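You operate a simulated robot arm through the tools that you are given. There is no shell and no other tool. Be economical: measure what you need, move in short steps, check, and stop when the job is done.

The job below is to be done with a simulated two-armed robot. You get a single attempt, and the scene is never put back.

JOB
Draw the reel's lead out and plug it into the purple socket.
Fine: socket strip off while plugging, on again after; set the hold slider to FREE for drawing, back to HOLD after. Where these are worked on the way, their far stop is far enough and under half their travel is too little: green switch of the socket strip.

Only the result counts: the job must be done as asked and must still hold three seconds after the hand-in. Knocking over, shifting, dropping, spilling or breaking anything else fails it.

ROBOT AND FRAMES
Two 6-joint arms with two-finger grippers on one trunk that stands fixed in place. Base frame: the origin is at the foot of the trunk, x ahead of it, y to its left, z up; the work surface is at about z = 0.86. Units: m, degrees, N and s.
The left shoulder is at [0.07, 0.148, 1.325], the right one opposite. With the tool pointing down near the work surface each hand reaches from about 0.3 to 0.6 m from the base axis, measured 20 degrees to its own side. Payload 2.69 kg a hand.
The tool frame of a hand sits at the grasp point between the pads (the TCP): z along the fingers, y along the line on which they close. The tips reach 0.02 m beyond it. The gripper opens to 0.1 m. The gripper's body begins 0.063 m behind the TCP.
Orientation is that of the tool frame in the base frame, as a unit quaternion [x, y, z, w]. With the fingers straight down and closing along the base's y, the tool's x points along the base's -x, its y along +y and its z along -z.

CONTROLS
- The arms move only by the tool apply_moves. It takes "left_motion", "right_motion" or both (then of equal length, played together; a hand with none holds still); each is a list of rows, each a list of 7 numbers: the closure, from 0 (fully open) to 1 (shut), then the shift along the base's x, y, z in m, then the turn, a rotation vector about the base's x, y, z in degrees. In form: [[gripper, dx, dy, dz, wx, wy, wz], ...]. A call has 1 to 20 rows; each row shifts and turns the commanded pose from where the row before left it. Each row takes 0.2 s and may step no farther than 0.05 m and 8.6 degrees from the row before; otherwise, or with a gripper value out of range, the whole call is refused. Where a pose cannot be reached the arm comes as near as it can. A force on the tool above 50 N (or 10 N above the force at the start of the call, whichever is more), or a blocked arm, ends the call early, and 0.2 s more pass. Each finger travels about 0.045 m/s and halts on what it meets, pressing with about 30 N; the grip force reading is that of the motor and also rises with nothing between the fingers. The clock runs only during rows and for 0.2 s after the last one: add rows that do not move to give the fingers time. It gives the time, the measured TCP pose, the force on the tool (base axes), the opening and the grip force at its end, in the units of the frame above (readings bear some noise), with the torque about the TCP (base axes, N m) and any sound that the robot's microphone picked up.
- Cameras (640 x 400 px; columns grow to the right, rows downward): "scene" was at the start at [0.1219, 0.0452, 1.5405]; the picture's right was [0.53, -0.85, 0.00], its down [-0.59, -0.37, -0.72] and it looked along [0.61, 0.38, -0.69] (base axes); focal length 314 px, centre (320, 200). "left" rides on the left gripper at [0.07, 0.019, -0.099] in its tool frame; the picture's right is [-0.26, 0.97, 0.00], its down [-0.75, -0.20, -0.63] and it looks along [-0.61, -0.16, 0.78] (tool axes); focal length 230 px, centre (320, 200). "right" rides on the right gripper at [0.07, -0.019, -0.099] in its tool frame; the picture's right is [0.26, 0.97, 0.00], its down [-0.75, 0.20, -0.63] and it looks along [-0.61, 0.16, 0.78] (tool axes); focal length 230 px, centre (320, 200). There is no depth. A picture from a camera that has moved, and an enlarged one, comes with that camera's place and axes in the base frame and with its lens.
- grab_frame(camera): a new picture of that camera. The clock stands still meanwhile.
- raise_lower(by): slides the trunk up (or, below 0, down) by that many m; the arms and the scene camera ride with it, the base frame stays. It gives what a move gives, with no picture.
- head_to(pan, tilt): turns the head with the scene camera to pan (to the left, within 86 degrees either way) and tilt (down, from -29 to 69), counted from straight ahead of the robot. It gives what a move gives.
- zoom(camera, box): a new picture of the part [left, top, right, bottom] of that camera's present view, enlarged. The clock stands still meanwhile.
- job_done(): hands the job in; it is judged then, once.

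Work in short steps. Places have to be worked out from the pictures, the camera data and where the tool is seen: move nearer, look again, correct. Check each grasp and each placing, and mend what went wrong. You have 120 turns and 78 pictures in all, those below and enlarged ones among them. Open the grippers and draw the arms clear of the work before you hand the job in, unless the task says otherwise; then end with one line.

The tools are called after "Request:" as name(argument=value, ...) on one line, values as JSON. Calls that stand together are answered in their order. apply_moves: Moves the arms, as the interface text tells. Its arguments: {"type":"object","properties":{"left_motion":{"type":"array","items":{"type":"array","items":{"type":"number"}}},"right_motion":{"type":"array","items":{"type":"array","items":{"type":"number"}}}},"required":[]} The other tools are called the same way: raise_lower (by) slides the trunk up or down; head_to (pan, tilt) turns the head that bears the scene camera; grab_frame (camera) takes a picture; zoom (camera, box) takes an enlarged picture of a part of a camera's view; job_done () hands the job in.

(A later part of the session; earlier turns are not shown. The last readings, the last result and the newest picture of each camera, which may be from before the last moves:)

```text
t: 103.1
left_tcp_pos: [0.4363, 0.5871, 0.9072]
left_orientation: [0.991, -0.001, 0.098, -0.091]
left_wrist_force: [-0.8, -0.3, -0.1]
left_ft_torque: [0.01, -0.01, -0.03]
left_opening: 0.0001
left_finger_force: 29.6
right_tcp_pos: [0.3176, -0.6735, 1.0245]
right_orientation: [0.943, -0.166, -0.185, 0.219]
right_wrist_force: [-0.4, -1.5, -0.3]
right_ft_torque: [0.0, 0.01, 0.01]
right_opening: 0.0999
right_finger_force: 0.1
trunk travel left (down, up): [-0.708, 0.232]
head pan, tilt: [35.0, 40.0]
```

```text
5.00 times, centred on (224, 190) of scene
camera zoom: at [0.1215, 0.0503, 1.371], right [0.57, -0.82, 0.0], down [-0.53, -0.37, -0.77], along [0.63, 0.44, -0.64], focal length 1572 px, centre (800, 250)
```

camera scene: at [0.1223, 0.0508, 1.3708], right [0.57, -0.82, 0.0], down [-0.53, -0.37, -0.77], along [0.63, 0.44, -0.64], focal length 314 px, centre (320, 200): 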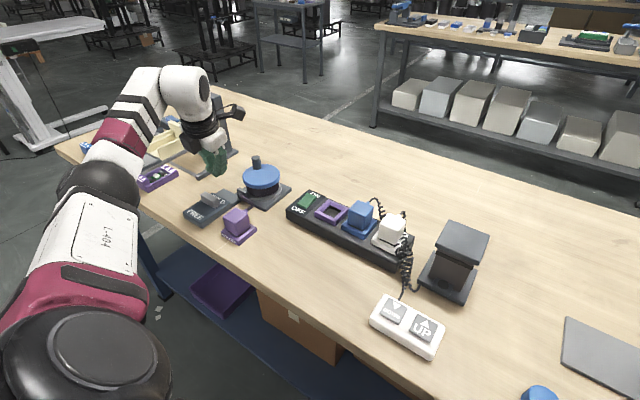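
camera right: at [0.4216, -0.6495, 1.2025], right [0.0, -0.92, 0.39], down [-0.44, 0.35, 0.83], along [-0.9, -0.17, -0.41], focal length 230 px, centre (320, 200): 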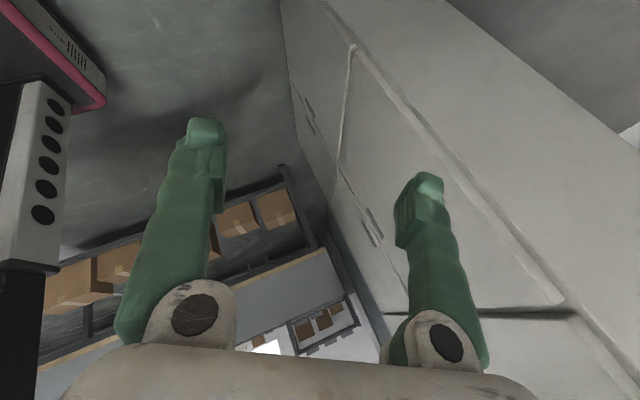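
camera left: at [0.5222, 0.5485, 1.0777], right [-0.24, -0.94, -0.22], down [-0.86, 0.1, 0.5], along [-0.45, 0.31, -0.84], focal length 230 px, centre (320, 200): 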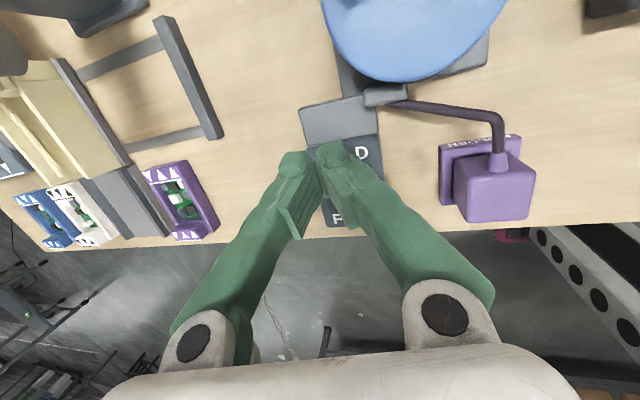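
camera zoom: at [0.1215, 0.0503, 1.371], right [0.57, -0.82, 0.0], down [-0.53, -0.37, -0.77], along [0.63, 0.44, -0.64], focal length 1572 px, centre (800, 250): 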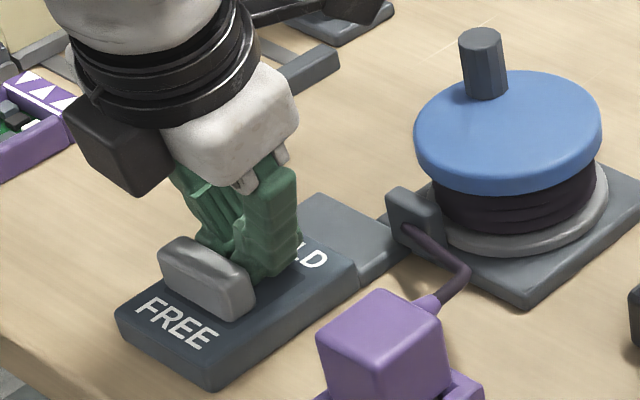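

The paddle is sliding. I'll push on to the stop.

Request:
apply_moves(left_motion=[[1, -0.004, 0, 0, 0, 0, 0], [1, -0.003, 0, 0, 0, 0, 0], [1, -0.003, 0, 0, 0, 0, 0]])

Request:
zoom(camera="scene", box=[160, 150, 288, 230])

```text
t: 103.9
left_tcp_pos: [0.4335, 0.587, 0.9081]
left_orientation: [0.991, -0.003, 0.1, -0.091]
left_wrist_force: [24.5, 4.8, 5.3]
left_ft_torque: [0.05, -0.19, -0.15]
left_opening: 0.006
left_finger_force: 29.3
right_tcp_pos: [0.3205, -0.674, 1.0234]
right_orientation: [0.943, -0.166, -0.186, 0.22]
right_wrist_force: [0.2, -0.9, -0.7]
right_ft_torque: [-0.02, 0.01, 0.0]
right_opening: 0.1
right_finger_force: 0.0
trunk travel left (down, up): [-0.708, 0.232]
head pan, tilt: [35.0, 40.0]
```

```text
5.00 times, centred on (224, 190) of scene
camera zoom: at [0.1288, 0.0496, 1.3704], right [0.57, -0.82, 0.0], down [-0.53, -0.37, -0.76], along [0.63, 0.44, -0.65], focal length 1572 px, centre (800, 250)
```

zoom: 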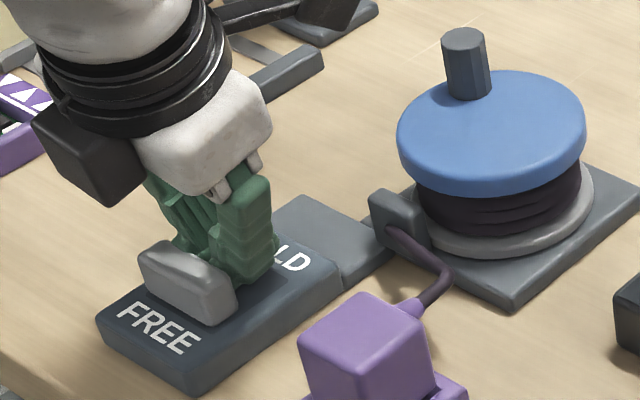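

24 N with no further motion means the knob is at its FREE stop. I'll back off, lift, raise the trunk 0.15 and straighten the tool.

Request:
apply_moves(left_motion=[[1, 0.012, 0, 0.005, 0, 0, 0], [1, 0.005, 0, 0.03, 0, 0, 0], [1, 0, 0, 0.03, 0, 0, 0]])

Request:
raise_lower(by=0.15)

Request:
apply_moves(left_motion=[[0.4, 0, -0.03, -0.02, 0, 0, 0], [0.4, -0.01, -0.03, -0.02, 0, 0, 0], [0.4, -0.01, -0.03, -0.02, 0, 0, 0], [0.4, 0, 0, 0, -5.6, 5.6, 0], [0.4, 0, 0, 0, -5.6, 5.6, 0]])

```text
t: 104.7
left_tcp_pos: [0.4437, 0.5856, 0.9747]
left_orientation: [0.991, -0.003, 0.097, -0.091]
left_wrist_force: [0.3, 0.1, 0.0]
left_ft_torque: [0.01, 0.0, 0.0]
left_opening: 0.0
left_finger_force: 29.7
right_tcp_pos: [0.3164, -0.6757, 1.0257]
right_orientation: [0.944, -0.167, -0.185, 0.217]
right_wrist_force: [0.0, -0.5, -0.2]
right_ft_torque: [0.0, 0.02, -0.01]
right_opening: 0.1003
right_finger_force: 0.1
trunk travel left (down, up): [-0.708, 0.232]
head pan, tilt: [35.0, 40.0]
```

```text
t: 106.5
left_tcp_pos: [0.4437, 0.5868, 1.1219]
left_orientation: [0.991, -0.001, 0.097, -0.091]
left_wrist_force: [0.9, -0.2, -0.2]
left_ft_torque: [0.02, 0.02, 0.01]
left_opening: 0.0
left_finger_force: 29.4
right_tcp_pos: [0.3171, -0.6741, 1.1758]
right_orientation: [0.943, -0.167, -0.185, 0.219]
right_wrist_force: [0.4, 0.2, 0.6]
right_ft_torque: [-0.02, -0.01, -0.01]
right_opening: 0.1
right_finger_force: 0.1
trunk travel left (down, up): [-0.858, 0.082]
head pan, tilt: [35.0, 40.0]
```

```text
t: 107.7
left_tcp_pos: [0.4255, 0.4966, 1.0614]
left_orientation: [1.0, -0.002, -0.001, 0.006]
left_wrist_force: [-0.1, 0.0, 0.4]
left_ft_torque: [-0.01, 0.04, -0.01]
left_opening: 0.0599
left_finger_force: 0.1
right_tcp_pos: [0.3181, -0.6734, 1.174]
right_orientation: [0.943, -0.168, -0.185, 0.219]
right_wrist_force: [0.0, -1.3, 0.4]
right_ft_torque: [-0.01, 0.02, 0.03]
right_opening: 0.1
right_finger_force: 0.1
trunk travel left (down, up): [-0.858, 0.082]
head pan, tilt: [35.0, 40.0]
```

Everything moved freely. I'll centre above the plug at about (0.419, 0.480) and go down to z≈0.97 to check.

Request:
apply_moves(left_motion=[[0.4, -0.006, -0.016, -0.03, 0, 0, 0], [0.4, 0, 0, -0.03, 0, 0, 0], [0.4, 0, 0, -0.03, 0, 0, 0]])

Request:
grab_frame(camera="left")

Request:
grab_frame(camera="scene")

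```text
t: 108.5
left_tcp_pos: [0.418, 0.481, 0.9723]
left_orientation: [1.0, -0.001, 0.0, 0.006]
left_wrist_force: [0.7, -0.2, -0.7]
left_ft_torque: [0.01, -0.02, 0.01]
left_opening: 0.0601
left_finger_force: 0.0
right_tcp_pos: [0.3176, -0.6735, 1.1755]
right_orientation: [0.943, -0.167, -0.185, 0.219]
right_wrist_force: [-0.2, 0.9, 0.4]
right_ft_torque: [0.01, -0.01, 0.03]
right_opening: 0.0999
right_finger_force: 0.0
trunk travel left (down, up): [-0.858, 0.082]
head pan, tilt: [35.0, 40.0]
```

```text
36 pictures are left
camera left: at [0.4865, 0.4647, 1.0716], right [-0.26, -0.97, 0.01], down [-0.75, 0.21, 0.63], along [-0.61, 0.15, -0.78], focal length 230 px, centre (320, 200)
```

left: 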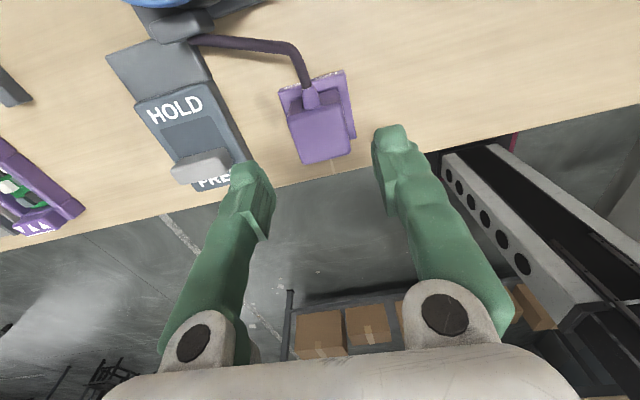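

```text
35 pictures are left
camera scene: at [0.1221, 0.0506, 1.5209], right [0.57, -0.82, 0.0], down [-0.53, -0.37, -0.77], along [0.63, 0.44, -0.64], focal length 314 px, centre (320, 200)
```

scene: 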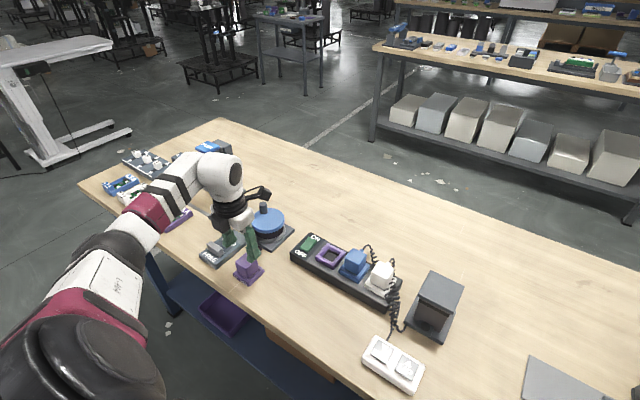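

The plug top is centred near (0.422, 0.478). I'll make a small correction and descend to z≈0.905.

Request:
apply_moves(left_motion=[[0.4, 0.003, -0.002, -0.025, 0, 0, 0], [0.4, 0, 0, -0.02, 0, 0, 0], [0.4, 0, 0, -0.012, 0, 0, 0], [0.4, 0, 0, -0.01, 0, 0, 0]])

Request:
zoom(camera="scene", box=[192, 210, 320, 290])

Request:
zoom(camera="left", box=[220, 60, 420, 185])

```text
t: 109.5
left_tcp_pos: [0.4209, 0.4788, 0.906]
left_orientation: [1.0, -0.001, 0.001, 0.005]
left_wrist_force: [0.4, 0.1, 0.2]
left_ft_torque: [-0.02, -0.03, 0.0]
left_opening: 0.0601
left_finger_force: 0.2
right_tcp_pos: [0.3164, -0.6739, 1.1736]
right_orientation: [0.943, -0.167, -0.184, 0.219]
right_wrist_force: [0.0, -0.7, 0.4]
right_ft_torque: [0.0, 0.03, 0.01]
right_opening: 0.1
right_finger_force: 0.1
trunk travel left (down, up): [-0.858, 0.082]
head pan, tilt: [35.0, 40.0]
```

```text
5.00 times, centred on (256, 250) of scene
camera zoom: at [0.122, 0.0499, 1.5209], right [0.57, -0.82, 0.0], down [-0.53, -0.37, -0.77], along [0.63, 0.44, -0.64], focal length 1572 px, centre (640, -50)
```

zoom: 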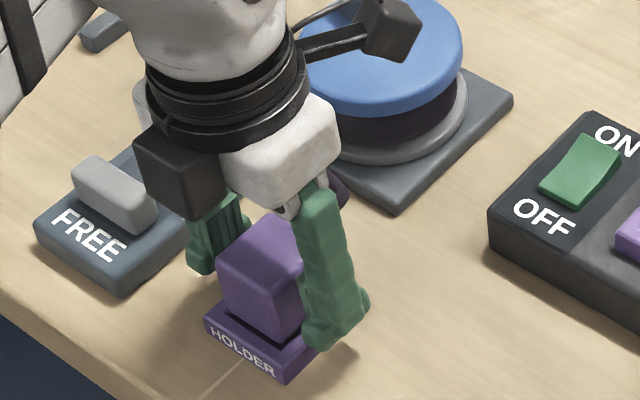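

```text
3.20 times, centred on (320, 122) of left
camera zoom: at [0.4893, 0.4621, 1.0058], right [-0.26, -0.97, 0.01], down [-0.75, 0.21, 0.63], along [-0.61, 0.15, -0.78], focal length 736 px, centre (320, 448)
```

zoom: 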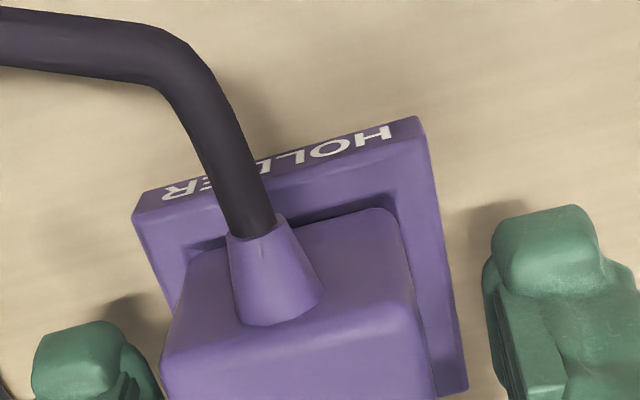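

The fingers straddle the plug. I'll come up 4 mm to be sure of clearing the holder, then close.

Request:
apply_moves(left_motion=[[0.4, 0, 0, 0.004, 0, 0, 0], [0.7, 0, 0, 0, 0, 0, 0], [1, 0, 0, 0, 0, 0, 0], [1, 0, 0, 0, 0, 0, 0], [1, 0, 0, 0, 0, 0, 0]])

Request:
zoom(camera="scene", box=[192, 210, 320, 290])

```text
t: 110.7
left_tcp_pos: [0.4206, 0.4801, 0.9116]
left_orientation: [1.0, -0.001, 0.0, 0.007]
left_wrist_force: [-0.4, -0.6, 0.7]
left_ft_torque: [-0.01, 0.01, 0.02]
left_opening: 0.0387
left_finger_force: 30.4
right_tcp_pos: [0.3171, -0.6744, 1.1758]
right_orientation: [0.944, -0.167, -0.185, 0.218]
right_wrist_force: [-0.9, -0.3, -0.3]
right_ft_torque: [-0.01, -0.05, -0.01]
right_opening: 0.1003
right_finger_force: 0.0
trunk travel left (down, up): [-0.858, 0.082]
head pan, tilt: [35.0, 40.0]
```

```text
5.00 times, centred on (256, 250) of scene
camera zoom: at [0.1217, 0.05, 1.5209], right [0.57, -0.82, 0.0], down [-0.53, -0.37, -0.77], along [0.63, 0.44, -0.64], focal length 1572 px, centre (640, -50)
```

zoom: 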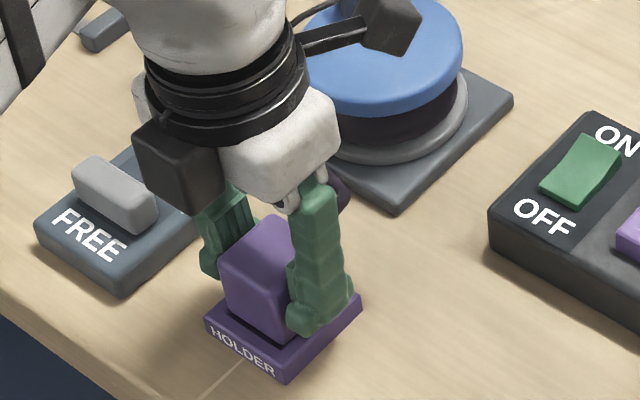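

The grip is good, with a 38.7 mm opening. I'll lift slowly.

Request:
apply_moves(left_motion=[[1, 0, 0, 0.01, 0, 0, 0], [1, 0, 0, 0.01, 0, 0, 0], [1, 0, 0, 0.01, 0, 0, 0], [1, 0, 0, 0.015, 0, 0, 0]])

Request:
zoom(camera="scene", box=[192, 190, 352, 290])

```text
t: 111.7
left_tcp_pos: [0.4209, 0.4787, 0.9544]
left_orientation: [1.0, -0.001, 0.001, 0.008]
left_wrist_force: [0.3, 0.3, -0.7]
left_ft_torque: [0.02, 0.03, 0.04]
left_opening: 0.0388
left_finger_force: 29.8
right_tcp_pos: [0.3175, -0.6724, 1.1762]
right_orientation: [0.943, -0.167, -0.185, 0.219]
right_wrist_force: [-0.5, 0.0, 0.5]
right_ft_torque: [0.01, 0.01, -0.02]
right_opening: 0.1
right_finger_force: 0.1
trunk travel left (down, up): [-0.858, 0.082]
head pan, tilt: [35.0, 40.0]
```

```text
4.00 times, centred on (272, 240) of scene
camera zoom: at [0.1222, 0.0512, 1.5209], right [0.57, -0.82, 0.0], down [-0.53, -0.37, -0.77], along [0.63, 0.44, -0.64], focal length 1258 px, centre (512, 40)
```

zoom: 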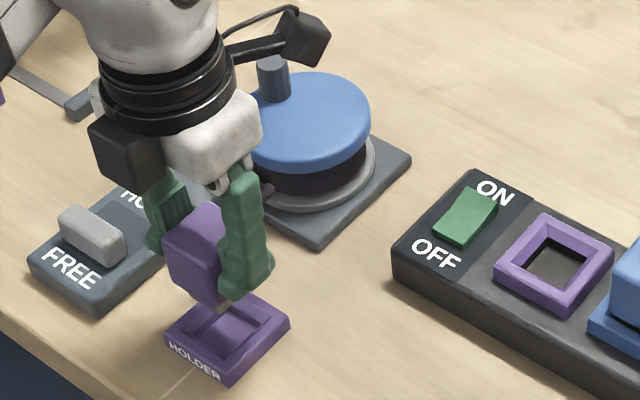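

The plug is out of the holder and held square. I'll raise it to z≈1.0 and carry it slowly to above the socket, about (0.558, 0.326).

Request:
apply_moves(left_motion=[[1, 0, 0, 0.015, 0, 0, 0], [1, 0, 0, 0.015, 0, 0, 0], [1, 0, 0, 0.015, 0, 0, 0], [1, 0.014, -0.0155, 0, 0, 0, 0], [1, 0.014, -0.0155, 0, 0, 0, 0], [1, 0.014, -0.0155, 0, 0, 0, 0], [1, 0.014, -0.0155, 0, 0, 0, 0], [1, 0.014, -0.0155, 0, 0, 0, 0], [1, 0.014, -0.0155, 0, 0, 0, 0], [1, 0.014, -0.0155, 0, 0, 0, 0], [1, 0.014, -0.0155, 0, 0, 0, 0], [1, 0.014, -0.0155, 0, 0, 0, 0], [1, 0.011, -0.013, 0, 0, 0, 0]])

Request:
grab_frame(camera="left")

Request:
zoom(camera="scene", box=[232, 190, 392, 290])

```text
t: 114.5
left_tcp_pos: [0.5575, 0.3248, 1.0013]
left_orientation: [1.0, -0.002, 0.001, 0.007]
left_wrist_force: [1.2, 0.2, -1.6]
left_ft_torque: [0.01, 0.01, 0.0]
left_opening: 0.0389
left_finger_force: 29.7
right_tcp_pos: [0.317, -0.6743, 1.1744]
right_orientation: [0.943, -0.167, -0.185, 0.218]
right_wrist_force: [0.6, 0.4, 0.1]
right_ft_torque: [-0.02, 0.0, 0.01]
right_opening: 0.1
right_finger_force: 0.1
trunk travel left (down, up): [-0.858, 0.082]
head pan, tilt: [35.0, 40.0]
```

```text
30 pictures are left
camera left: at [0.6279, 0.308, 1.0999], right [-0.26, -0.97, 0.01], down [-0.75, 0.21, 0.63], along [-0.61, 0.15, -0.78], focal length 230 px, centre (320, 200)
```

left: 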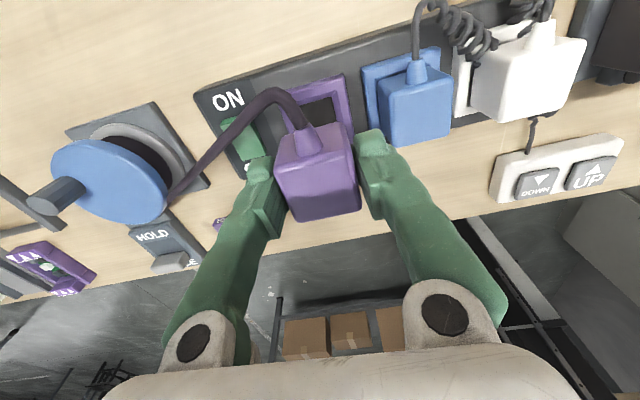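

```text
4.00 times, centred on (312, 240) of scene
camera zoom: at [0.1226, 0.0493, 1.5209], right [0.57, -0.82, 0.0], down [-0.53, -0.37, -0.77], along [0.63, 0.44, -0.64], focal length 1258 px, centre (352, 40)
```

zoom: 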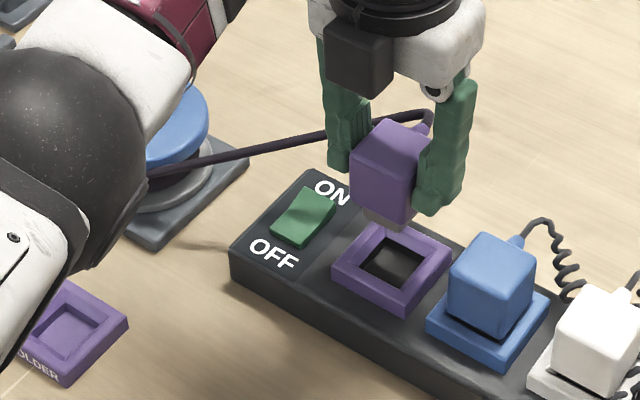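

The lead draws out cleanly. Comparing the holder and socket edges in the same camera puts the target at about (0.558, 0.323), so I'll correct y and lower to just above the socket.

Request:
apply_moves(left_motion=[[1, 0.001, -0.002, -0.01, 0, 0, 0], [1, 0, 0, -0.015, 0, 0, 0]])

Request:
zoom(camera="scene", box=[272, 210, 400, 290])

Request:
zoom(camera="left", box=[240, 60, 400, 160])

```text
t: 115.1
left_tcp_pos: [0.5578, 0.3258, 0.9768]
left_orientation: [1.0, -0.001, 0.001, 0.007]
left_wrist_force: [-0.2, 0.2, 0.5]
left_ft_torque: [0.02, -0.01, 0.0]
left_opening: 0.0387
left_finger_force: 30.0
right_tcp_pos: [0.3168, -0.6755, 1.1745]
right_orientation: [0.944, -0.167, -0.184, 0.219]
right_wrist_force: [-0.4, 0.5, -0.6]
right_ft_torque: [0.0, -0.01, 0.0]
right_opening: 0.0999
right_finger_force: 0.1
trunk travel left (down, up): [-0.858, 0.082]
head pan, tilt: [35.0, 40.0]
```

```text
5.00 times, centred on (336, 250) of scene
camera zoom: at [0.1225, 0.05, 1.5209], right [0.57, -0.82, 0.0], down [-0.53, -0.37, -0.77], along [0.63, 0.44, -0.64], focal length 1572 px, centre (240, -50)
```

zoom: 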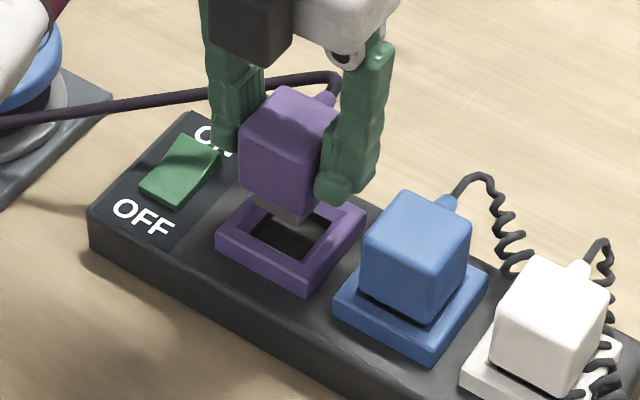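

```text
4.00 times, centred on (320, 110) of left
camera zoom: at [0.6277, 0.3079, 1.0751], right [-0.26, -0.97, 0.01], down [-0.75, 0.21, 0.63], along [-0.61, 0.15, -0.78], focal length 920 px, centre (320, 560)
```

zoom: 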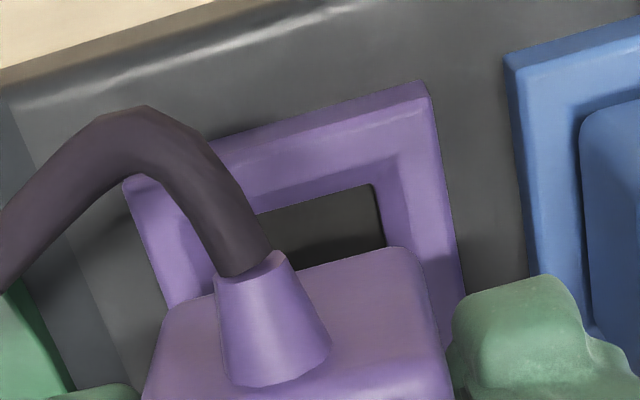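

Alignment agrees within about 1–2 mm, and the socket frame is bevelled. I'll lower slowly, watching the force.

Request:
apply_moves(left_motion=[[1, 0, -0.001, -0.008, 0, 0, 0], [1, 0, 0, -0.006, 0, 0, 0], [1, 0, 0, -0.005, 0, 0, 0], [1, 0, 0, -0.004, 0, 0, 0]])

Request:
zoom(camera="scene", box=[272, 210, 400, 290])

```text
t: 116.1
left_tcp_pos: [0.558, 0.3239, 0.9534]
left_orientation: [1.0, -0.001, 0.001, 0.007]
left_wrist_force: [0.1, 0.4, 0.9]
left_ft_torque: [-0.01, -0.01, 0.02]
left_opening: 0.039
left_finger_force: 30.0
right_tcp_pos: [0.3183, -0.6735, 1.1753]
right_orientation: [0.943, -0.166, -0.185, 0.22]
right_wrist_force: [0.3, 0.4, -0.4]
right_ft_torque: [0.0, -0.03, 0.01]
right_opening: 0.0999
right_finger_force: 0.1
trunk travel left (down, up): [-0.858, 0.082]
head pan, tilt: [35.0, 40.0]
```

```text
5.00 times, centred on (336, 250) of scene
camera zoom: at [0.1218, 0.05, 1.521], right [0.57, -0.82, 0.0], down [-0.53, -0.37, -0.77], along [0.63, 0.44, -0.64], focal length 1572 px, centre (240, -50)
```

zoom: 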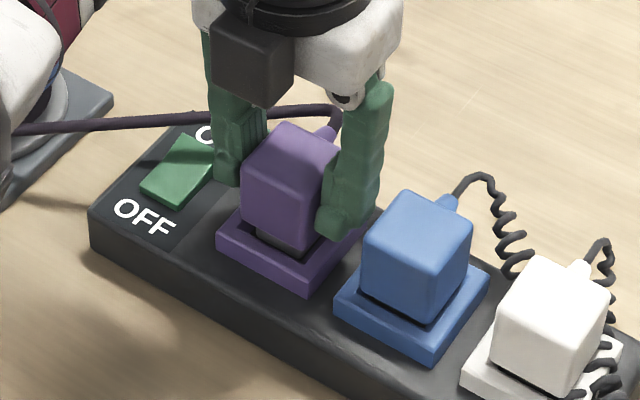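

The grey core is entering the opening with no force. I'll continue down to seat it.

Request:
apply_moves(left_motion=[[1, 0, 0, -0.004, 0, 0, 0], [1, 0, 0, -0.004, 0, 0, 0], [1, 0, 0, -0.004, 0, 0, 0], [1, 0, 0, -0.003, 0, 0, 0], [1, 0, 0, -0.003, 0, 0, 0]])

Request:
zoom(camera="scene", box=[272, 210, 400, 290])

```text
t: 117.3
left_tcp_pos: [0.557, 0.3229, 0.9404]
left_orientation: [1.0, -0.001, 0.004, 0.006]
left_wrist_force: [6.0, 9.2, 30.4]
left_ft_torque: [0.19, -0.09, 0.05]
left_opening: 0.0389
left_finger_force: 30.1
right_tcp_pos: [0.3146, -0.6744, 1.1765]
right_orientation: [0.944, -0.166, -0.183, 0.219]
right_wrist_force: [1.1, 0.7, 0.0]
right_ft_torque: [0.02, 0.0, 0.01]
right_opening: 0.1002
right_finger_force: 0.0
trunk travel left (down, up): [-0.858, 0.082]
head pan, tilt: [35.0, 40.0]
```

```text
5.00 times, centred on (336, 250) of scene
camera zoom: at [0.1173, 0.0492, 1.5216], right [0.57, -0.82, 0.0], down [-0.52, -0.37, -0.77], along [0.63, 0.44, -0.64], focal length 1572 px, centre (240, -50)
```

zoom: 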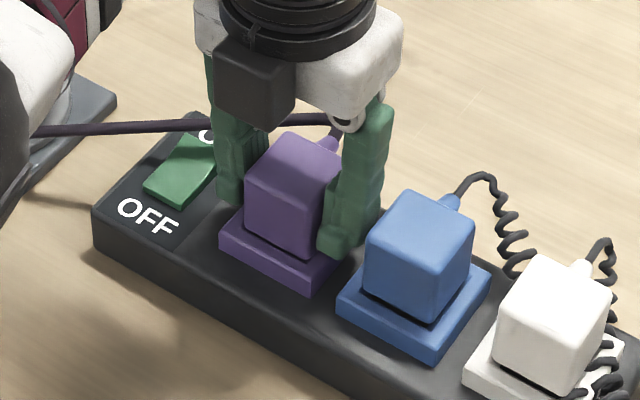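

30 N at z=0.940, with side force towards +y and +x. It may not be fully home, so I'll shift a millimetre in that direction and press further.

Request:
apply_moves(left_motion=[[1, 0.001, 0.0015, 0, 0, 0, 0], [1, 0, 0, -0.002, 0, 0, 0], [1, 0, 0, -0.002, 0, 0, 0]])

Request:
zoom(camera="left", box=[240, 40, 440, 165])

```text
t: 118.1
left_tcp_pos: [0.5573, 0.3236, 0.9342]
left_orientation: [1.0, -0.001, 0.004, 0.005]
left_wrist_force: [3.2, 7.3, 31.0]
left_ft_torque: [0.14, 0.01, 0.02]
left_opening: 0.0388
left_finger_force: 30.3
right_tcp_pos: [0.312, -0.6747, 1.1771]
right_orientation: [0.944, -0.166, -0.183, 0.217]
right_wrist_force: [0.4, 0.2, 0.3]
right_ft_torque: [0.03, 0.0, -0.01]
right_opening: 0.1002
right_finger_force: 0.0
trunk travel left (down, up): [-0.858, 0.082]
head pan, tilt: [35.0, 40.0]
```

```text
3.20 times, centred on (340, 102) of left
camera zoom: at [0.6249, 0.3065, 1.0347], right [-0.26, -0.97, 0.01], down [-0.76, 0.21, 0.62], along [-0.6, 0.16, -0.78], focal length 736 px, centre (256, 512)
```

zoom: 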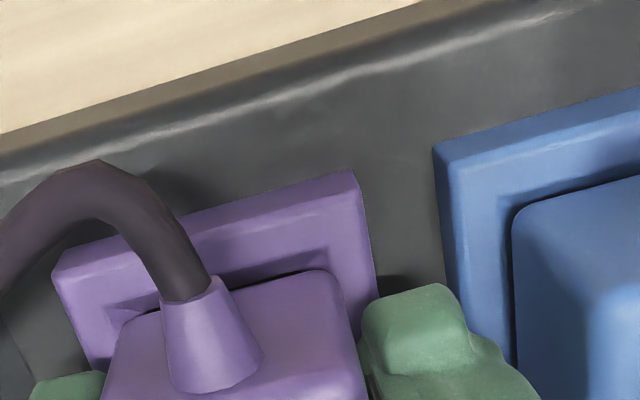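

It's still going in against steady friction, down 6 mm at about 31 N. I'll keep pressing until it bottoms.

Request:
apply_moves(left_motion=[[1, 0, 0.0005, -0.003, 0, 0, 0], [1, 0, 0, -0.002, 0, 0, 0], [1, 0, 0, -0.002, 0, 0, 0]])

Request:
zoom(camera="scene", box=[272, 210, 400, 290])

```text
t: 118.9
left_tcp_pos: [0.5555, 0.3251, 0.9302]
left_orientation: [1.0, -0.001, 0.004, 0.006]
left_wrist_force: [0.6, 6.5, 30.4]
left_ft_torque: [0.13, -0.01, 0.04]
left_opening: 0.0388
left_finger_force: 30.1
right_tcp_pos: [0.3123, -0.6748, 1.1766]
right_orientation: [0.944, -0.167, -0.183, 0.218]
right_wrist_force: [0.7, 0.5, -0.7]
right_ft_torque: [-0.02, 0.01, 0.04]
right_opening: 0.1
right_finger_force: 0.1
trunk travel left (down, up): [-0.858, 0.082]
head pan, tilt: [35.0, 40.0]
```

```text
5.00 times, centred on (336, 250) of scene
camera zoom: at [0.1145, 0.0476, 1.5217], right [0.57, -0.82, 0.0], down [-0.52, -0.37, -0.77], along [0.63, 0.44, -0.64], focal length 1572 px, centre (240, -50)
```

zoom: 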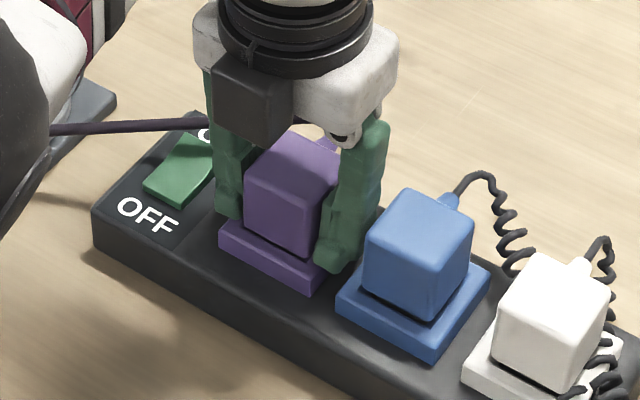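

The plug hasn't moved since z=0.940; the fingers slid down it, so it had bottomed. Its body sits as low in its frame as the blue plug's does. I'll ease up 8 mm with the fingers slightly open and inspect it.

Request:
apply_moves(left_motion=[[0.55, 0, 0, 0, 0, 0, 0], [0.45, 0, -0.001, 0, 0, 0, 0], [0.45, 0, 0, 0.015, 0, 0, 0], [0.45, 0, 0, 0.03, 0, 0, 0], [0.45, 0, 0, 0.03, 0, 0, 0], [0.45, 0, 0, 0.03, 0, 0, 0]])

Request:
zoom(camera="scene", box=[272, 210, 400, 290])

Request:
zoom(camera="left", box=[240, 40, 480, 190])

```text
t: 120.3
left_tcp_pos: [0.5597, 0.325, 1.0289]
left_orientation: [1.0, -0.001, 0.0, 0.007]
left_wrist_force: [0.1, -0.1, -1.5]
left_ft_torque: [-0.01, 0.0, 0.01]
left_opening: 0.0551
left_finger_force: 0.1
right_tcp_pos: [0.3165, -0.6736, 1.1756]
right_orientation: [0.943, -0.167, -0.185, 0.219]
right_wrist_force: [-0.2, 0.5, 0.7]
right_ft_torque: [0.03, 0.03, 0.01]
right_opening: 0.1001
right_finger_force: 0.0
trunk travel left (down, up): [-0.858, 0.082]
head pan, tilt: [35.0, 40.0]
```

```text
5.00 times, centred on (336, 250) of scene
camera zoom: at [0.1228, 0.0511, 1.5208], right [0.57, -0.82, 0.0], down [-0.53, -0.37, -0.77], along [0.63, 0.44, -0.64], focal length 1572 px, centre (240, -50)
```

zoom: 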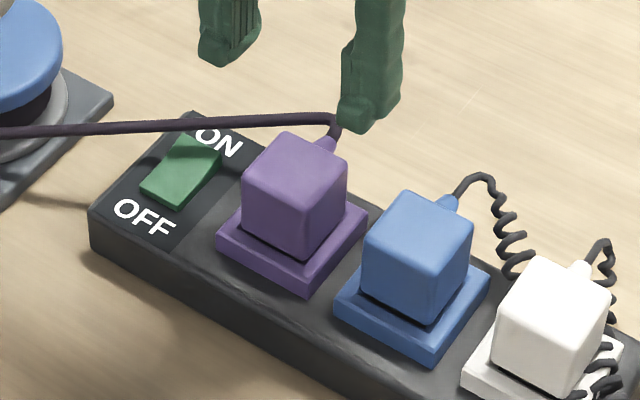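

```text
2.67 times, centred on (360, 115) of left
camera zoom: at [0.6293, 0.3079, 1.1274], right [-0.26, -0.97, 0.01], down [-0.75, 0.21, 0.63], along [-0.61, 0.15, -0.78], focal length 614 px, centre (213, 427)
```

zoom: 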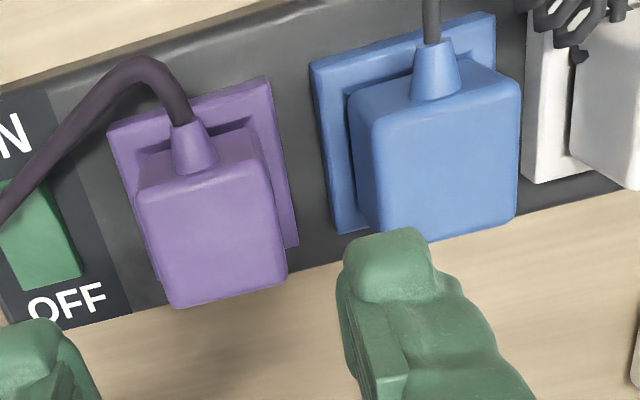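

The plug is seated at least as deep as the blue one, with the lead drawn out. For ON, I'll close and raise the hand, lower the trunk 0.1 and tilt 16° forward so the far half of the rocker is in reach.

Request:
apply_moves(left_motion=[[0.45, 0, 0, 0.03, 0, 0, 0], [1, 0, 0, 0.03, 0, 0, 0], [1, 0, 0.02, 0.03, 0, 0, 0], [1, 0, 0.02, 0, 0, 0, 0], [1, 0, 0.02, 0, 0, 0, 0]])

Request:
raise_lower(by=-0.1)

Request:
apply_moves(left_motion=[[1, 0, 0, 0, 4, -6.9, 0], [1, 0, 0, 0, 4, -6.9, 0], [1, 0, 0, 0, 0, 0, 0]])

Request:
grab_frame(camera="left")

```text
t: 121.5
left_tcp_pos: [0.5609, 0.3833, 1.1197]
left_orientation: [1.0, -0.002, 0.001, 0.007]
left_wrist_force: [-0.8, -0.2, 0.9]
left_ft_torque: [-0.02, -0.01, -0.01]
left_opening: 0.0
left_finger_force: 25.5
right_tcp_pos: [0.3167, -0.6728, 1.176]
right_orientation: [0.943, -0.167, -0.185, 0.219]
right_wrist_force: [-0.2, -0.3, 0.8]
right_ft_torque: [0.04, 0.02, 0.0]
right_opening: 0.0998
right_finger_force: 0.0
trunk travel left (down, up): [-0.858, 0.082]
head pan, tilt: [35.0, 40.0]
```

```text
t: 122.8
left_tcp_pos: [0.5608, 0.3823, 1.0194]
left_orientation: [1.0, -0.001, 0.001, 0.007]
left_wrist_force: [-1.1, -0.2, -0.1]
left_ft_torque: [-0.01, 0.01, -0.02]
left_opening: 0.0
left_finger_force: 29.6
right_tcp_pos: [0.3168, -0.6724, 1.0761]
right_orientation: [0.943, -0.167, -0.186, 0.219]
right_wrist_force: [-0.2, 0.2, 0.5]
right_ft_torque: [0.01, -0.01, -0.04]
right_opening: 0.1
right_finger_force: 0.1
trunk travel left (down, up): [-0.758, 0.182]
head pan, tilt: [35.0, 40.0]
```

```text
t: 123.6
left_tcp_pos: [0.5606, 0.3839, 1.019]
left_orientation: [0.991, -0.001, 0.121, -0.064]
left_wrist_force: [0.5, -0.5, 0.0]
left_ft_torque: [0.01, 0.03, 0.04]
left_opening: 0.0002
left_finger_force: 29.0
right_tcp_pos: [0.3188, -0.6737, 1.0749]
right_orientation: [0.943, -0.168, -0.185, 0.219]
right_wrist_force: [-0.2, -0.3, 0.3]
right_ft_torque: [-0.04, 0.01, -0.01]
right_opening: 0.1001
right_finger_force: 0.1
trunk travel left (down, up): [-0.758, 0.182]
head pan, tilt: [35.0, 40.0]
```

```text
20 pictures are left
camera left: at [0.6048, 0.3515, 1.1289], right [-0.24, -0.95, -0.18], down [-0.88, 0.13, 0.45], along [-0.41, 0.27, -0.87], focal length 230 px, centre (320, 200)
```

left: 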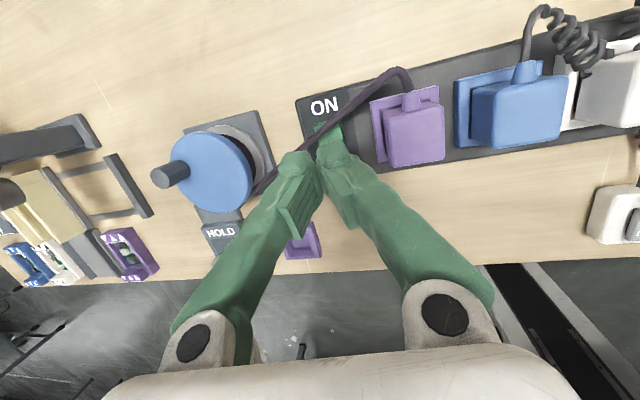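

The lead runs over the rocker's ON half. I'll go down gradually over it at about (0.568, 0.394) and watch for any contact with the lead.

Request:
apply_moves(left_motion=[[1, 0.003, 0.008, -0.02, 0, 0, 0], [1, 0, 0, -0.02, 0, 0, 0], [1, 0, 0, -0.015, 0, 0, 0]])

Request:
zoom(camera="scene", box=[230, 170, 390, 270])

Request:
zoom(camera="left", box=[220, 30, 420, 155])

```text
t: 124.4
left_tcp_pos: [0.5629, 0.3907, 0.9651]
left_orientation: [0.991, -0.002, 0.12, -0.064]
left_wrist_force: [-0.4, -0.3, 0.0]
left_ft_torque: [-0.06, 0.0, -0.02]
left_opening: 0.0003
left_finger_force: 29.4
right_tcp_pos: [0.3167, -0.6746, 1.0749]
right_orientation: [0.944, -0.167, -0.184, 0.219]
right_wrist_force: [-0.4, -1.1, -0.1]
right_ft_torque: [0.03, 0.03, 0.0]
right_opening: 0.0999
right_finger_force: 0.0
trunk travel left (down, up): [-0.758, 0.182]
head pan, tilt: [35.0, 40.0]
```

```text
4.00 times, centred on (310, 220) of scene
camera zoom: at [0.1219, 0.0499, 1.421], right [0.57, -0.82, 0.0], down [-0.53, -0.37, -0.77], along [0.63, 0.44, -0.64], focal length 1258 px, centre (360, 120)
```

zoom: 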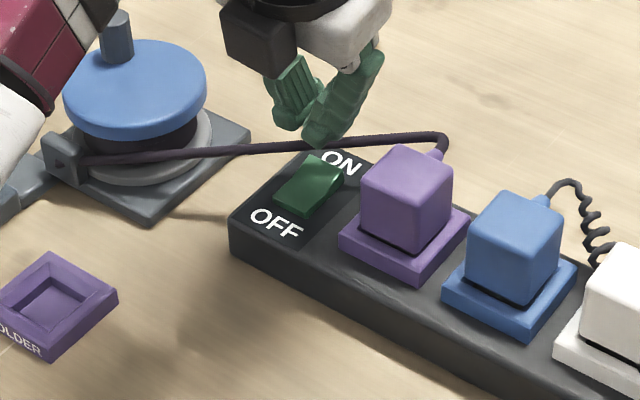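

```text
3.20 times, centred on (320, 92) of left
camera zoom: at [0.6065, 0.36, 1.0746], right [-0.24, -0.95, -0.18], down [-0.88, 0.13, 0.45], along [-0.41, 0.27, -0.87], focal length 736 px, centre (320, 544)
```

zoom: 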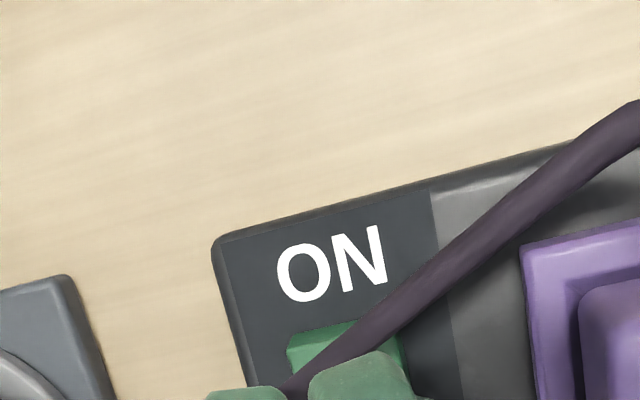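

The lead crosses right over the ON half. The reel is still FREE, so any slight deflection will just draw a little more lead. I'll press down in small steps.

Request:
apply_moves(left_motion=[[1, 0.002, 0.001, -0.012, 0, 0, 0], [1, 0, 0, -0.008, 0, 0, 0], [1, 0, 0, -0.006, 0, 0, 0]])

Request:
zoom(camera="scene", box=[230, 170, 390, 270])

```text
t: 125.2
left_tcp_pos: [0.5655, 0.3913, 0.9383]
left_orientation: [0.991, -0.002, 0.122, -0.063]
left_wrist_force: [0.3, 0.2, 0.4]
left_ft_torque: [0.02, -0.01, -0.03]
left_opening: 0.0001
left_finger_force: 29.9
right_tcp_pos: [0.3171, -0.6745, 1.0754]
right_orientation: [0.944, -0.167, -0.184, 0.219]
right_wrist_force: [0.3, 0.3, -0.4]
right_ft_torque: [0.01, -0.01, -0.01]
right_opening: 0.0997
right_finger_force: 0.1
trunk travel left (down, up): [-0.758, 0.182]
head pan, tilt: [35.0, 40.0]
```

```text
4.00 times, centred on (310, 220) of scene
camera zoom: at [0.1217, 0.0501, 1.421], right [0.57, -0.82, 0.0], down [-0.53, -0.37, -0.77], along [0.63, 0.44, -0.64], focal length 1258 px, centre (360, 120)
```

zoom: 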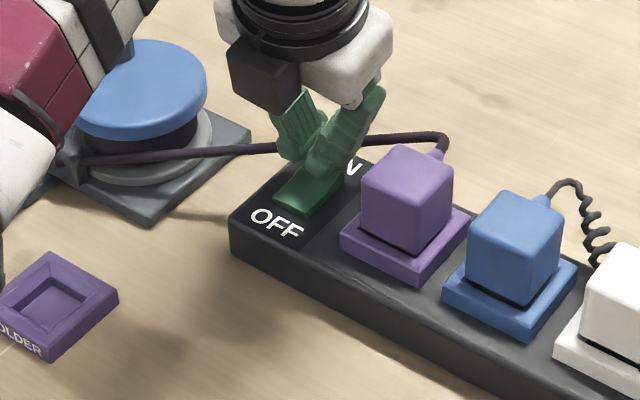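

No force from the lead, so it doesn't resist the finger. I'll keep pressing.

Request:
apply_moves(left_motion=[[1, 0.002, 0.001, -0.006, 0, 0, 0], [1, 0, 0, -0.005, 0, 0, 0], [1, 0, 0, -0.004, 0, 0, 0], [1, 0, 0, -0.004, 0, 0, 0], [1, 0, 0, -0.003, 0, 0, 0]])

```text
t: 126.4
left_tcp_pos: [0.5665, 0.3937, 0.923]
left_orientation: [0.99, -0.002, 0.127, -0.065]
left_wrist_force: [4.7, 6.0, 24.0]
left_ft_torque: [-0.02, 0.02, 0.04]
left_opening: 0.0002
left_finger_force: 29.2
right_tcp_pos: [0.3153, -0.6746, 1.0761]
right_orientation: [0.944, -0.166, -0.184, 0.219]
right_wrist_force: [0.2, -1.2, 0.0]
right_ft_torque: [-0.01, -0.01, 0.01]
right_opening: 0.0999
right_finger_force: 0.0
trunk travel left (down, up): [-0.758, 0.182]
head pan, tilt: [35.0, 40.0]
```

In contact at 24 N with no click yet. I'll press a little more.

Request:
apply_moves(left_motion=[[1, 0.002, 0, -0.004, 0, 0, 0], [1, 0, 0, -0.004, 0, 0, 0], [1, 0, 0, -0.003, 0, 0, 0]])

Request:
zoom(camera="left", box=[220, 30, 420, 155])

```text
t: 127.0
left_tcp_pos: [0.5722, 0.3937, 0.9218]
left_orientation: [0.989, -0.004, 0.134, -0.069]
left_wrist_force: [-5.4, 1.4, 18.6]
left_ft_torque: [-0.12, 0.25, -0.08]
left_opening: 0.0
left_finger_force: 29.6
right_tcp_pos: [0.3133, -0.6755, 1.0749]
right_orientation: [0.944, -0.166, -0.183, 0.218]
right_wrist_force: [0.4, 0.4, 0.0]
right_ft_torque: [0.02, 0.04, 0.01]
right_opening: 0.0999
right_finger_force: 0.0
trunk travel left (down, up): [-0.758, 0.182]
head pan, tilt: [35.0, 40.0]
heard: click
stopped in row 2 (left hand): the force on the tool passed its limit at 53 N (the readings are from after the stop); the commanded pose is now the measured one
```

```text
3.20 times, centred on (320, 92) of left
camera zoom: at [0.6127, 0.36, 1.0318], right [-0.24, -0.95, -0.2], down [-0.89, 0.13, 0.43], along [-0.38, 0.28, -0.88], focal length 736 px, centre (320, 544)
```

zoom: 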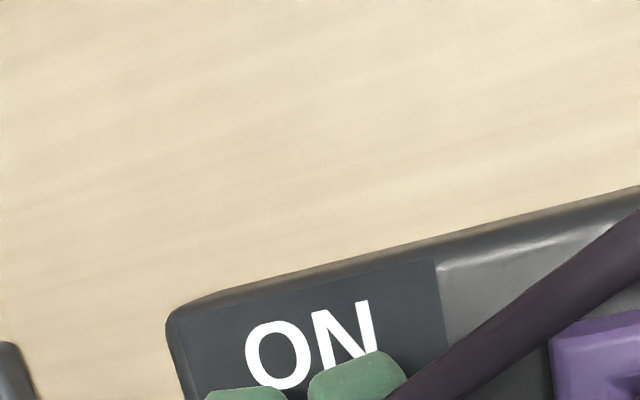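

A click was heard. I'll lift away and check the light.

Request:
apply_moves(left_motion=[[1, 0, 0, 0.02, 0, 0, 0], [1, 0, 0, 0.03, 0, 0, 0], [1, 0, 0, 0.03, 0, 0, 0]])

Request:
zoom(camera="scene", box=[180, 150, 380, 275])

```text
t: 127.8
left_tcp_pos: [0.5747, 0.3925, 0.9972]
left_orientation: [0.989, -0.002, 0.129, -0.067]
left_wrist_force: [0.9, -0.5, 0.1]
left_ft_torque: [-0.02, -0.04, 0.02]
left_opening: 0.0
left_finger_force: 29.3
right_tcp_pos: [0.3159, -0.6754, 1.0745]
right_orientation: [0.944, -0.166, -0.185, 0.219]
right_wrist_force: [0.0, -0.4, 0.2]
right_ft_torque: [-0.02, -0.01, -0.03]
right_opening: 0.0999
right_finger_force: 0.0
trunk travel left (down, up): [-0.758, 0.182]
head pan, tilt: [35.0, 40.0]
```

```text
3.20 times, centred on (280, 212) of scene
camera zoom: at [0.1218, 0.0493, 1.4209], right [0.57, -0.82, 0.0], down [-0.53, -0.37, -0.77], along [0.63, 0.44, -0.64], focal length 1006 px, centre (448, 160)
```

zoom: 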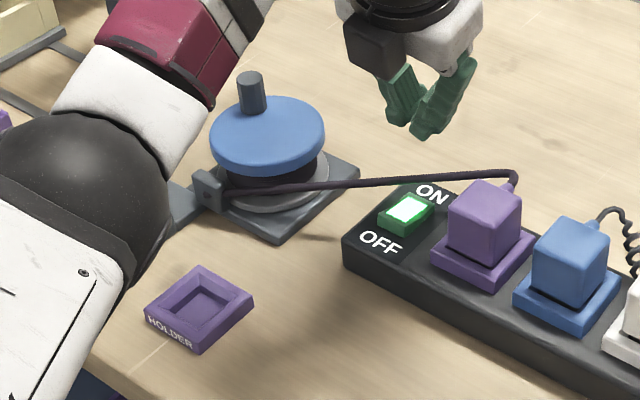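

The light is ON and the plug is in. Now the slider: I'll raise the trunk 0.1 and carry the hand to the −x side of the paddle.

Request:
raise_lower(by=0.1)

Request:
apply_moves(left_motion=[[1, -0.019, 0.019, 0, 0, 0, 0], [1, -0.019, 0.019, 0, 0, 0, 0], [1, -0.019, 0.019, 0, 0, 0, 0], [1, -0.019, 0.019, 0, 0, 0, 0], [1, -0.019, 0.019, 0, 0, 0, 0], [1, -0.019, 0.019, -0.01, 0, 0, 0], [1, -0.019, 0.019, -0.02, 0, 0, 0], [1, -0.019, 0.019, -0.03, 0, 0, 0], [1, -0.019, 0.019, -0.03, 0, 0, 0], [1, -0.019, 0.022, -0.03, 0, 0, 0]])

Request:
grab_frame(camera="scene")

```text
t: 129.1
left_tcp_pos: [0.5747, 0.3929, 1.0955]
left_orientation: [0.989, -0.003, 0.13, -0.067]
left_wrist_force: [-0.8, -0.2, 0.0]
left_ft_torque: [-0.03, 0.02, -0.02]
left_opening: 0.0
left_finger_force: 29.4
right_tcp_pos: [0.3172, -0.6739, 1.1755]
right_orientation: [0.943, -0.166, -0.185, 0.219]
right_wrist_force: [0.7, 1.1, -0.3]
right_ft_torque: [-0.04, 0.02, -0.02]
right_opening: 0.0998
right_finger_force: 0.0
trunk travel left (down, up): [-0.858, 0.082]
head pan, tilt: [35.0, 40.0]
```

```text
t: 131.3
left_tcp_pos: [0.3817, 0.5899, 0.9742]
left_orientation: [0.989, -0.002, 0.131, -0.067]
left_wrist_force: [-0.5, 0.0, -0.2]
left_ft_torque: [-0.02, 0.01, 0.02]
left_opening: 0.0
left_finger_force: 29.4
right_tcp_pos: [0.3157, -0.6737, 1.1757]
right_orientation: [0.944, -0.166, -0.184, 0.22]
right_wrist_force: [0.4, 1.9, 1.0]
right_ft_torque: [0.01, 0.01, 0.01]
right_opening: 0.1002
right_finger_force: 0.0
trunk travel left (down, up): [-0.858, 0.082]
head pan, tilt: [35.0, 40.0]
```

```text
14 pictures are left
camera scene: at [0.1209, 0.0516, 1.521], right [0.57, -0.82, 0.0], down [-0.53, -0.37, -0.77], along [0.63, 0.44, -0.64], focal length 314 px, centre (320, 200)
```

scene: 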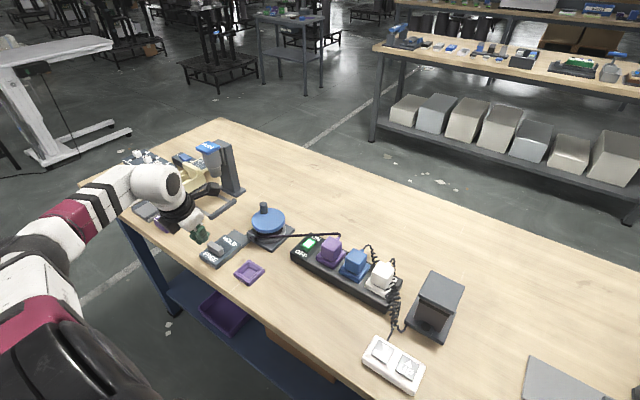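

The tip is at (0.387, 0.592). I'll zoom to confirm it's on the FREE side of the paddle before descending.

Request:
apply_moves(left_motion=[[1, -0.002, -0.004, -0.02, 0, 0, 0], [1, 0, 0, -0.015, 0, 0, 0]])

Request:
zoom(camera="scene", box=[160, 200, 288, 280])

```text
t: 131.9
left_tcp_pos: [0.3825, 0.5821, 0.9402]
left_orientation: [0.989, -0.002, 0.131, -0.067]
left_wrist_force: [-0.3, -0.5, -0.5]
left_ft_torque: [0.04, 0.0, -0.04]
left_opening: 0.0
left_finger_force: 29.6
right_tcp_pos: [0.3165, -0.6729, 1.1759]
right_orientation: [0.943, -0.168, -0.184, 0.219]
right_wrist_force: [1.0, -0.1, -0.7]
right_ft_torque: [-0.03, 0.01, -0.02]
right_opening: 0.1
right_finger_force: 0.1
trunk travel left (down, up): [-0.858, 0.082]
head pan, tilt: [35.0, 40.0]
```

```text
5.00 times, centred on (224, 240) of scene
camera zoom: at [0.1218, 0.051, 1.5209], right [0.57, -0.82, 0.0], down [-0.53, -0.37, -0.77], along [0.63, 0.44, -0.64], focal length 1572 px, centre (800, 0)
```

zoom: 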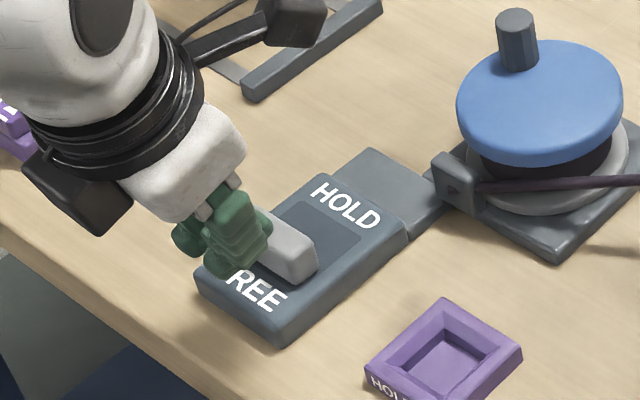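

It's on the FREE side. I'll descend to tip z≈0.889.

Request:
apply_moves(left_motion=[[1, -0.003, 0.002, -0.012, 0, 0, 0], [1, 0, 0, -0.01, 0, 0, 0], [1, 0, 0, -0.008, 0, 0, 0]])

Request:
zoom(camera="scene", box=[160, 200, 288, 280])

```text
t: 132.7
left_tcp_pos: [0.3777, 0.5848, 0.9106]
left_orientation: [0.989, -0.004, 0.13, -0.067]
left_wrist_force: [1.0, -0.3, -0.2]
left_ft_torque: [-0.03, 0.0, -0.02]
left_opening: 0.0
left_finger_force: 29.5
right_tcp_pos: [0.3172, -0.6744, 1.1747]
right_orientation: [0.944, -0.167, -0.184, 0.219]
right_wrist_force: [0.5, -1.0, -0.5]
right_ft_torque: [0.01, 0.0, -0.05]
right_opening: 0.1001
right_finger_force: 0.0
trunk travel left (down, up): [-0.858, 0.082]
head pan, tilt: [35.0, 40.0]
```

```text
5.00 times, centred on (224, 240) of scene
camera zoom: at [0.1219, 0.0502, 1.5209], right [0.57, -0.82, 0.0], down [-0.53, -0.37, -0.77], along [0.63, 0.44, -0.64], focal length 1572 px, centre (800, 0)
```

zoom: 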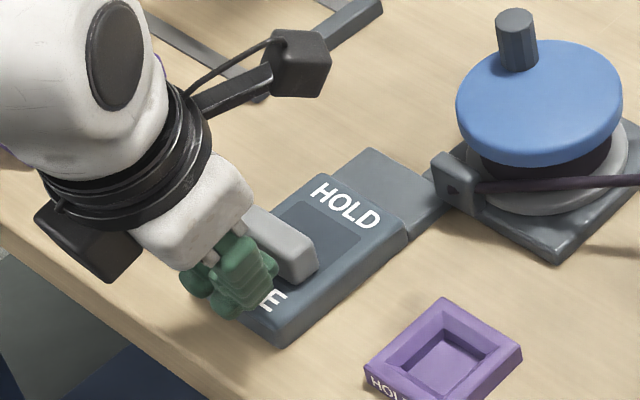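

The finger is in front of the paddle, low over FREE. I'll push +x towards HOLD.

Request:
apply_moves(left_motion=[[1, 0.008, 0, 0, 0, 0, 0], [1, 0.008, 0, 0, 0, 0, 0], [1, 0.008, 0, 0, 0, 0, 0], [1, 0.007, 0, 0, 0, 0, 0], [1, 0.006, 0, 0, 0, 0, 0]])

Request:
zoom(camera="scene", box=[160, 200, 288, 280])

```text
t: 133.9
left_tcp_pos: [0.4122, 0.584, 0.9109]
left_orientation: [0.99, -0.002, 0.129, -0.066]
left_wrist_force: [-9.5, -1.6, 0.2]
left_ft_torque: [-0.15, 0.12, -0.06]
left_opening: 0.0002
left_finger_force: 29.5
right_tcp_pos: [0.3143, -0.6733, 1.1758]
right_orientation: [0.944, -0.166, -0.183, 0.219]
right_wrist_force: [0.3, -0.6, -1.1]
right_ft_torque: [-0.01, -0.04, -0.01]
right_opening: 0.0999
right_finger_force: 0.1
trunk travel left (down, up): [-0.858, 0.082]
head pan, tilt: [35.0, 40.0]
```

```text
5.00 times, centred on (224, 240) of scene
camera zoom: at [0.1182, 0.0505, 1.5212], right [0.58, -0.82, 0.0], down [-0.52, -0.37, -0.77], along [0.63, 0.44, -0.64], focal length 1572 px, centre (800, 0)
```

zoom: 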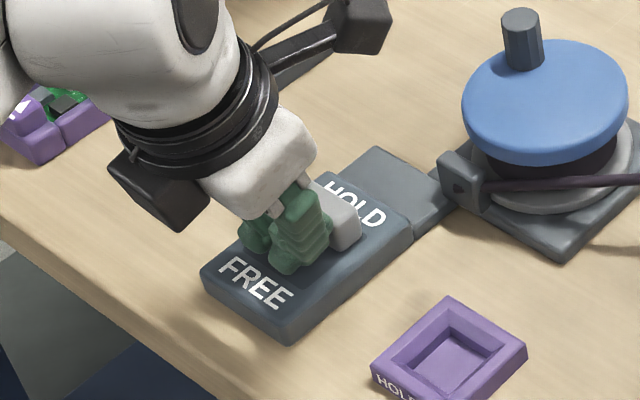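

The paddle has moved towards HOLD with the force rising. I'll push gently on to the stop.

Request:
apply_moves(left_motion=[[1, 0.003, 0, 0, 0, 0, 0], [1, 0.003, 0, 0, 0, 0, 0], [1, 0.002, 0, 0, 0, 0, 0]])

```text
t: 134.7
left_tcp_pos: [0.4125, 0.5841, 0.9123]
left_orientation: [0.99, -0.001, 0.127, -0.067]
left_wrist_force: [-33.0, -3.9, -3.9]
left_ft_torque: [0.34, 0.34, -0.12]
left_opening: 0.0058
left_finger_force: 29.7
right_tcp_pos: [0.3087, -0.6754, 1.1773]
right_orientation: [0.944, -0.167, -0.181, 0.218]
right_wrist_force: [0.4, -0.5, -0.2]
right_ft_torque: [0.02, -0.01, 0.01]
right_opening: 0.1
right_finger_force: 0.0
trunk travel left (down, up): [-0.858, 0.082]
head pan, tilt: [35.0, 40.0]
```

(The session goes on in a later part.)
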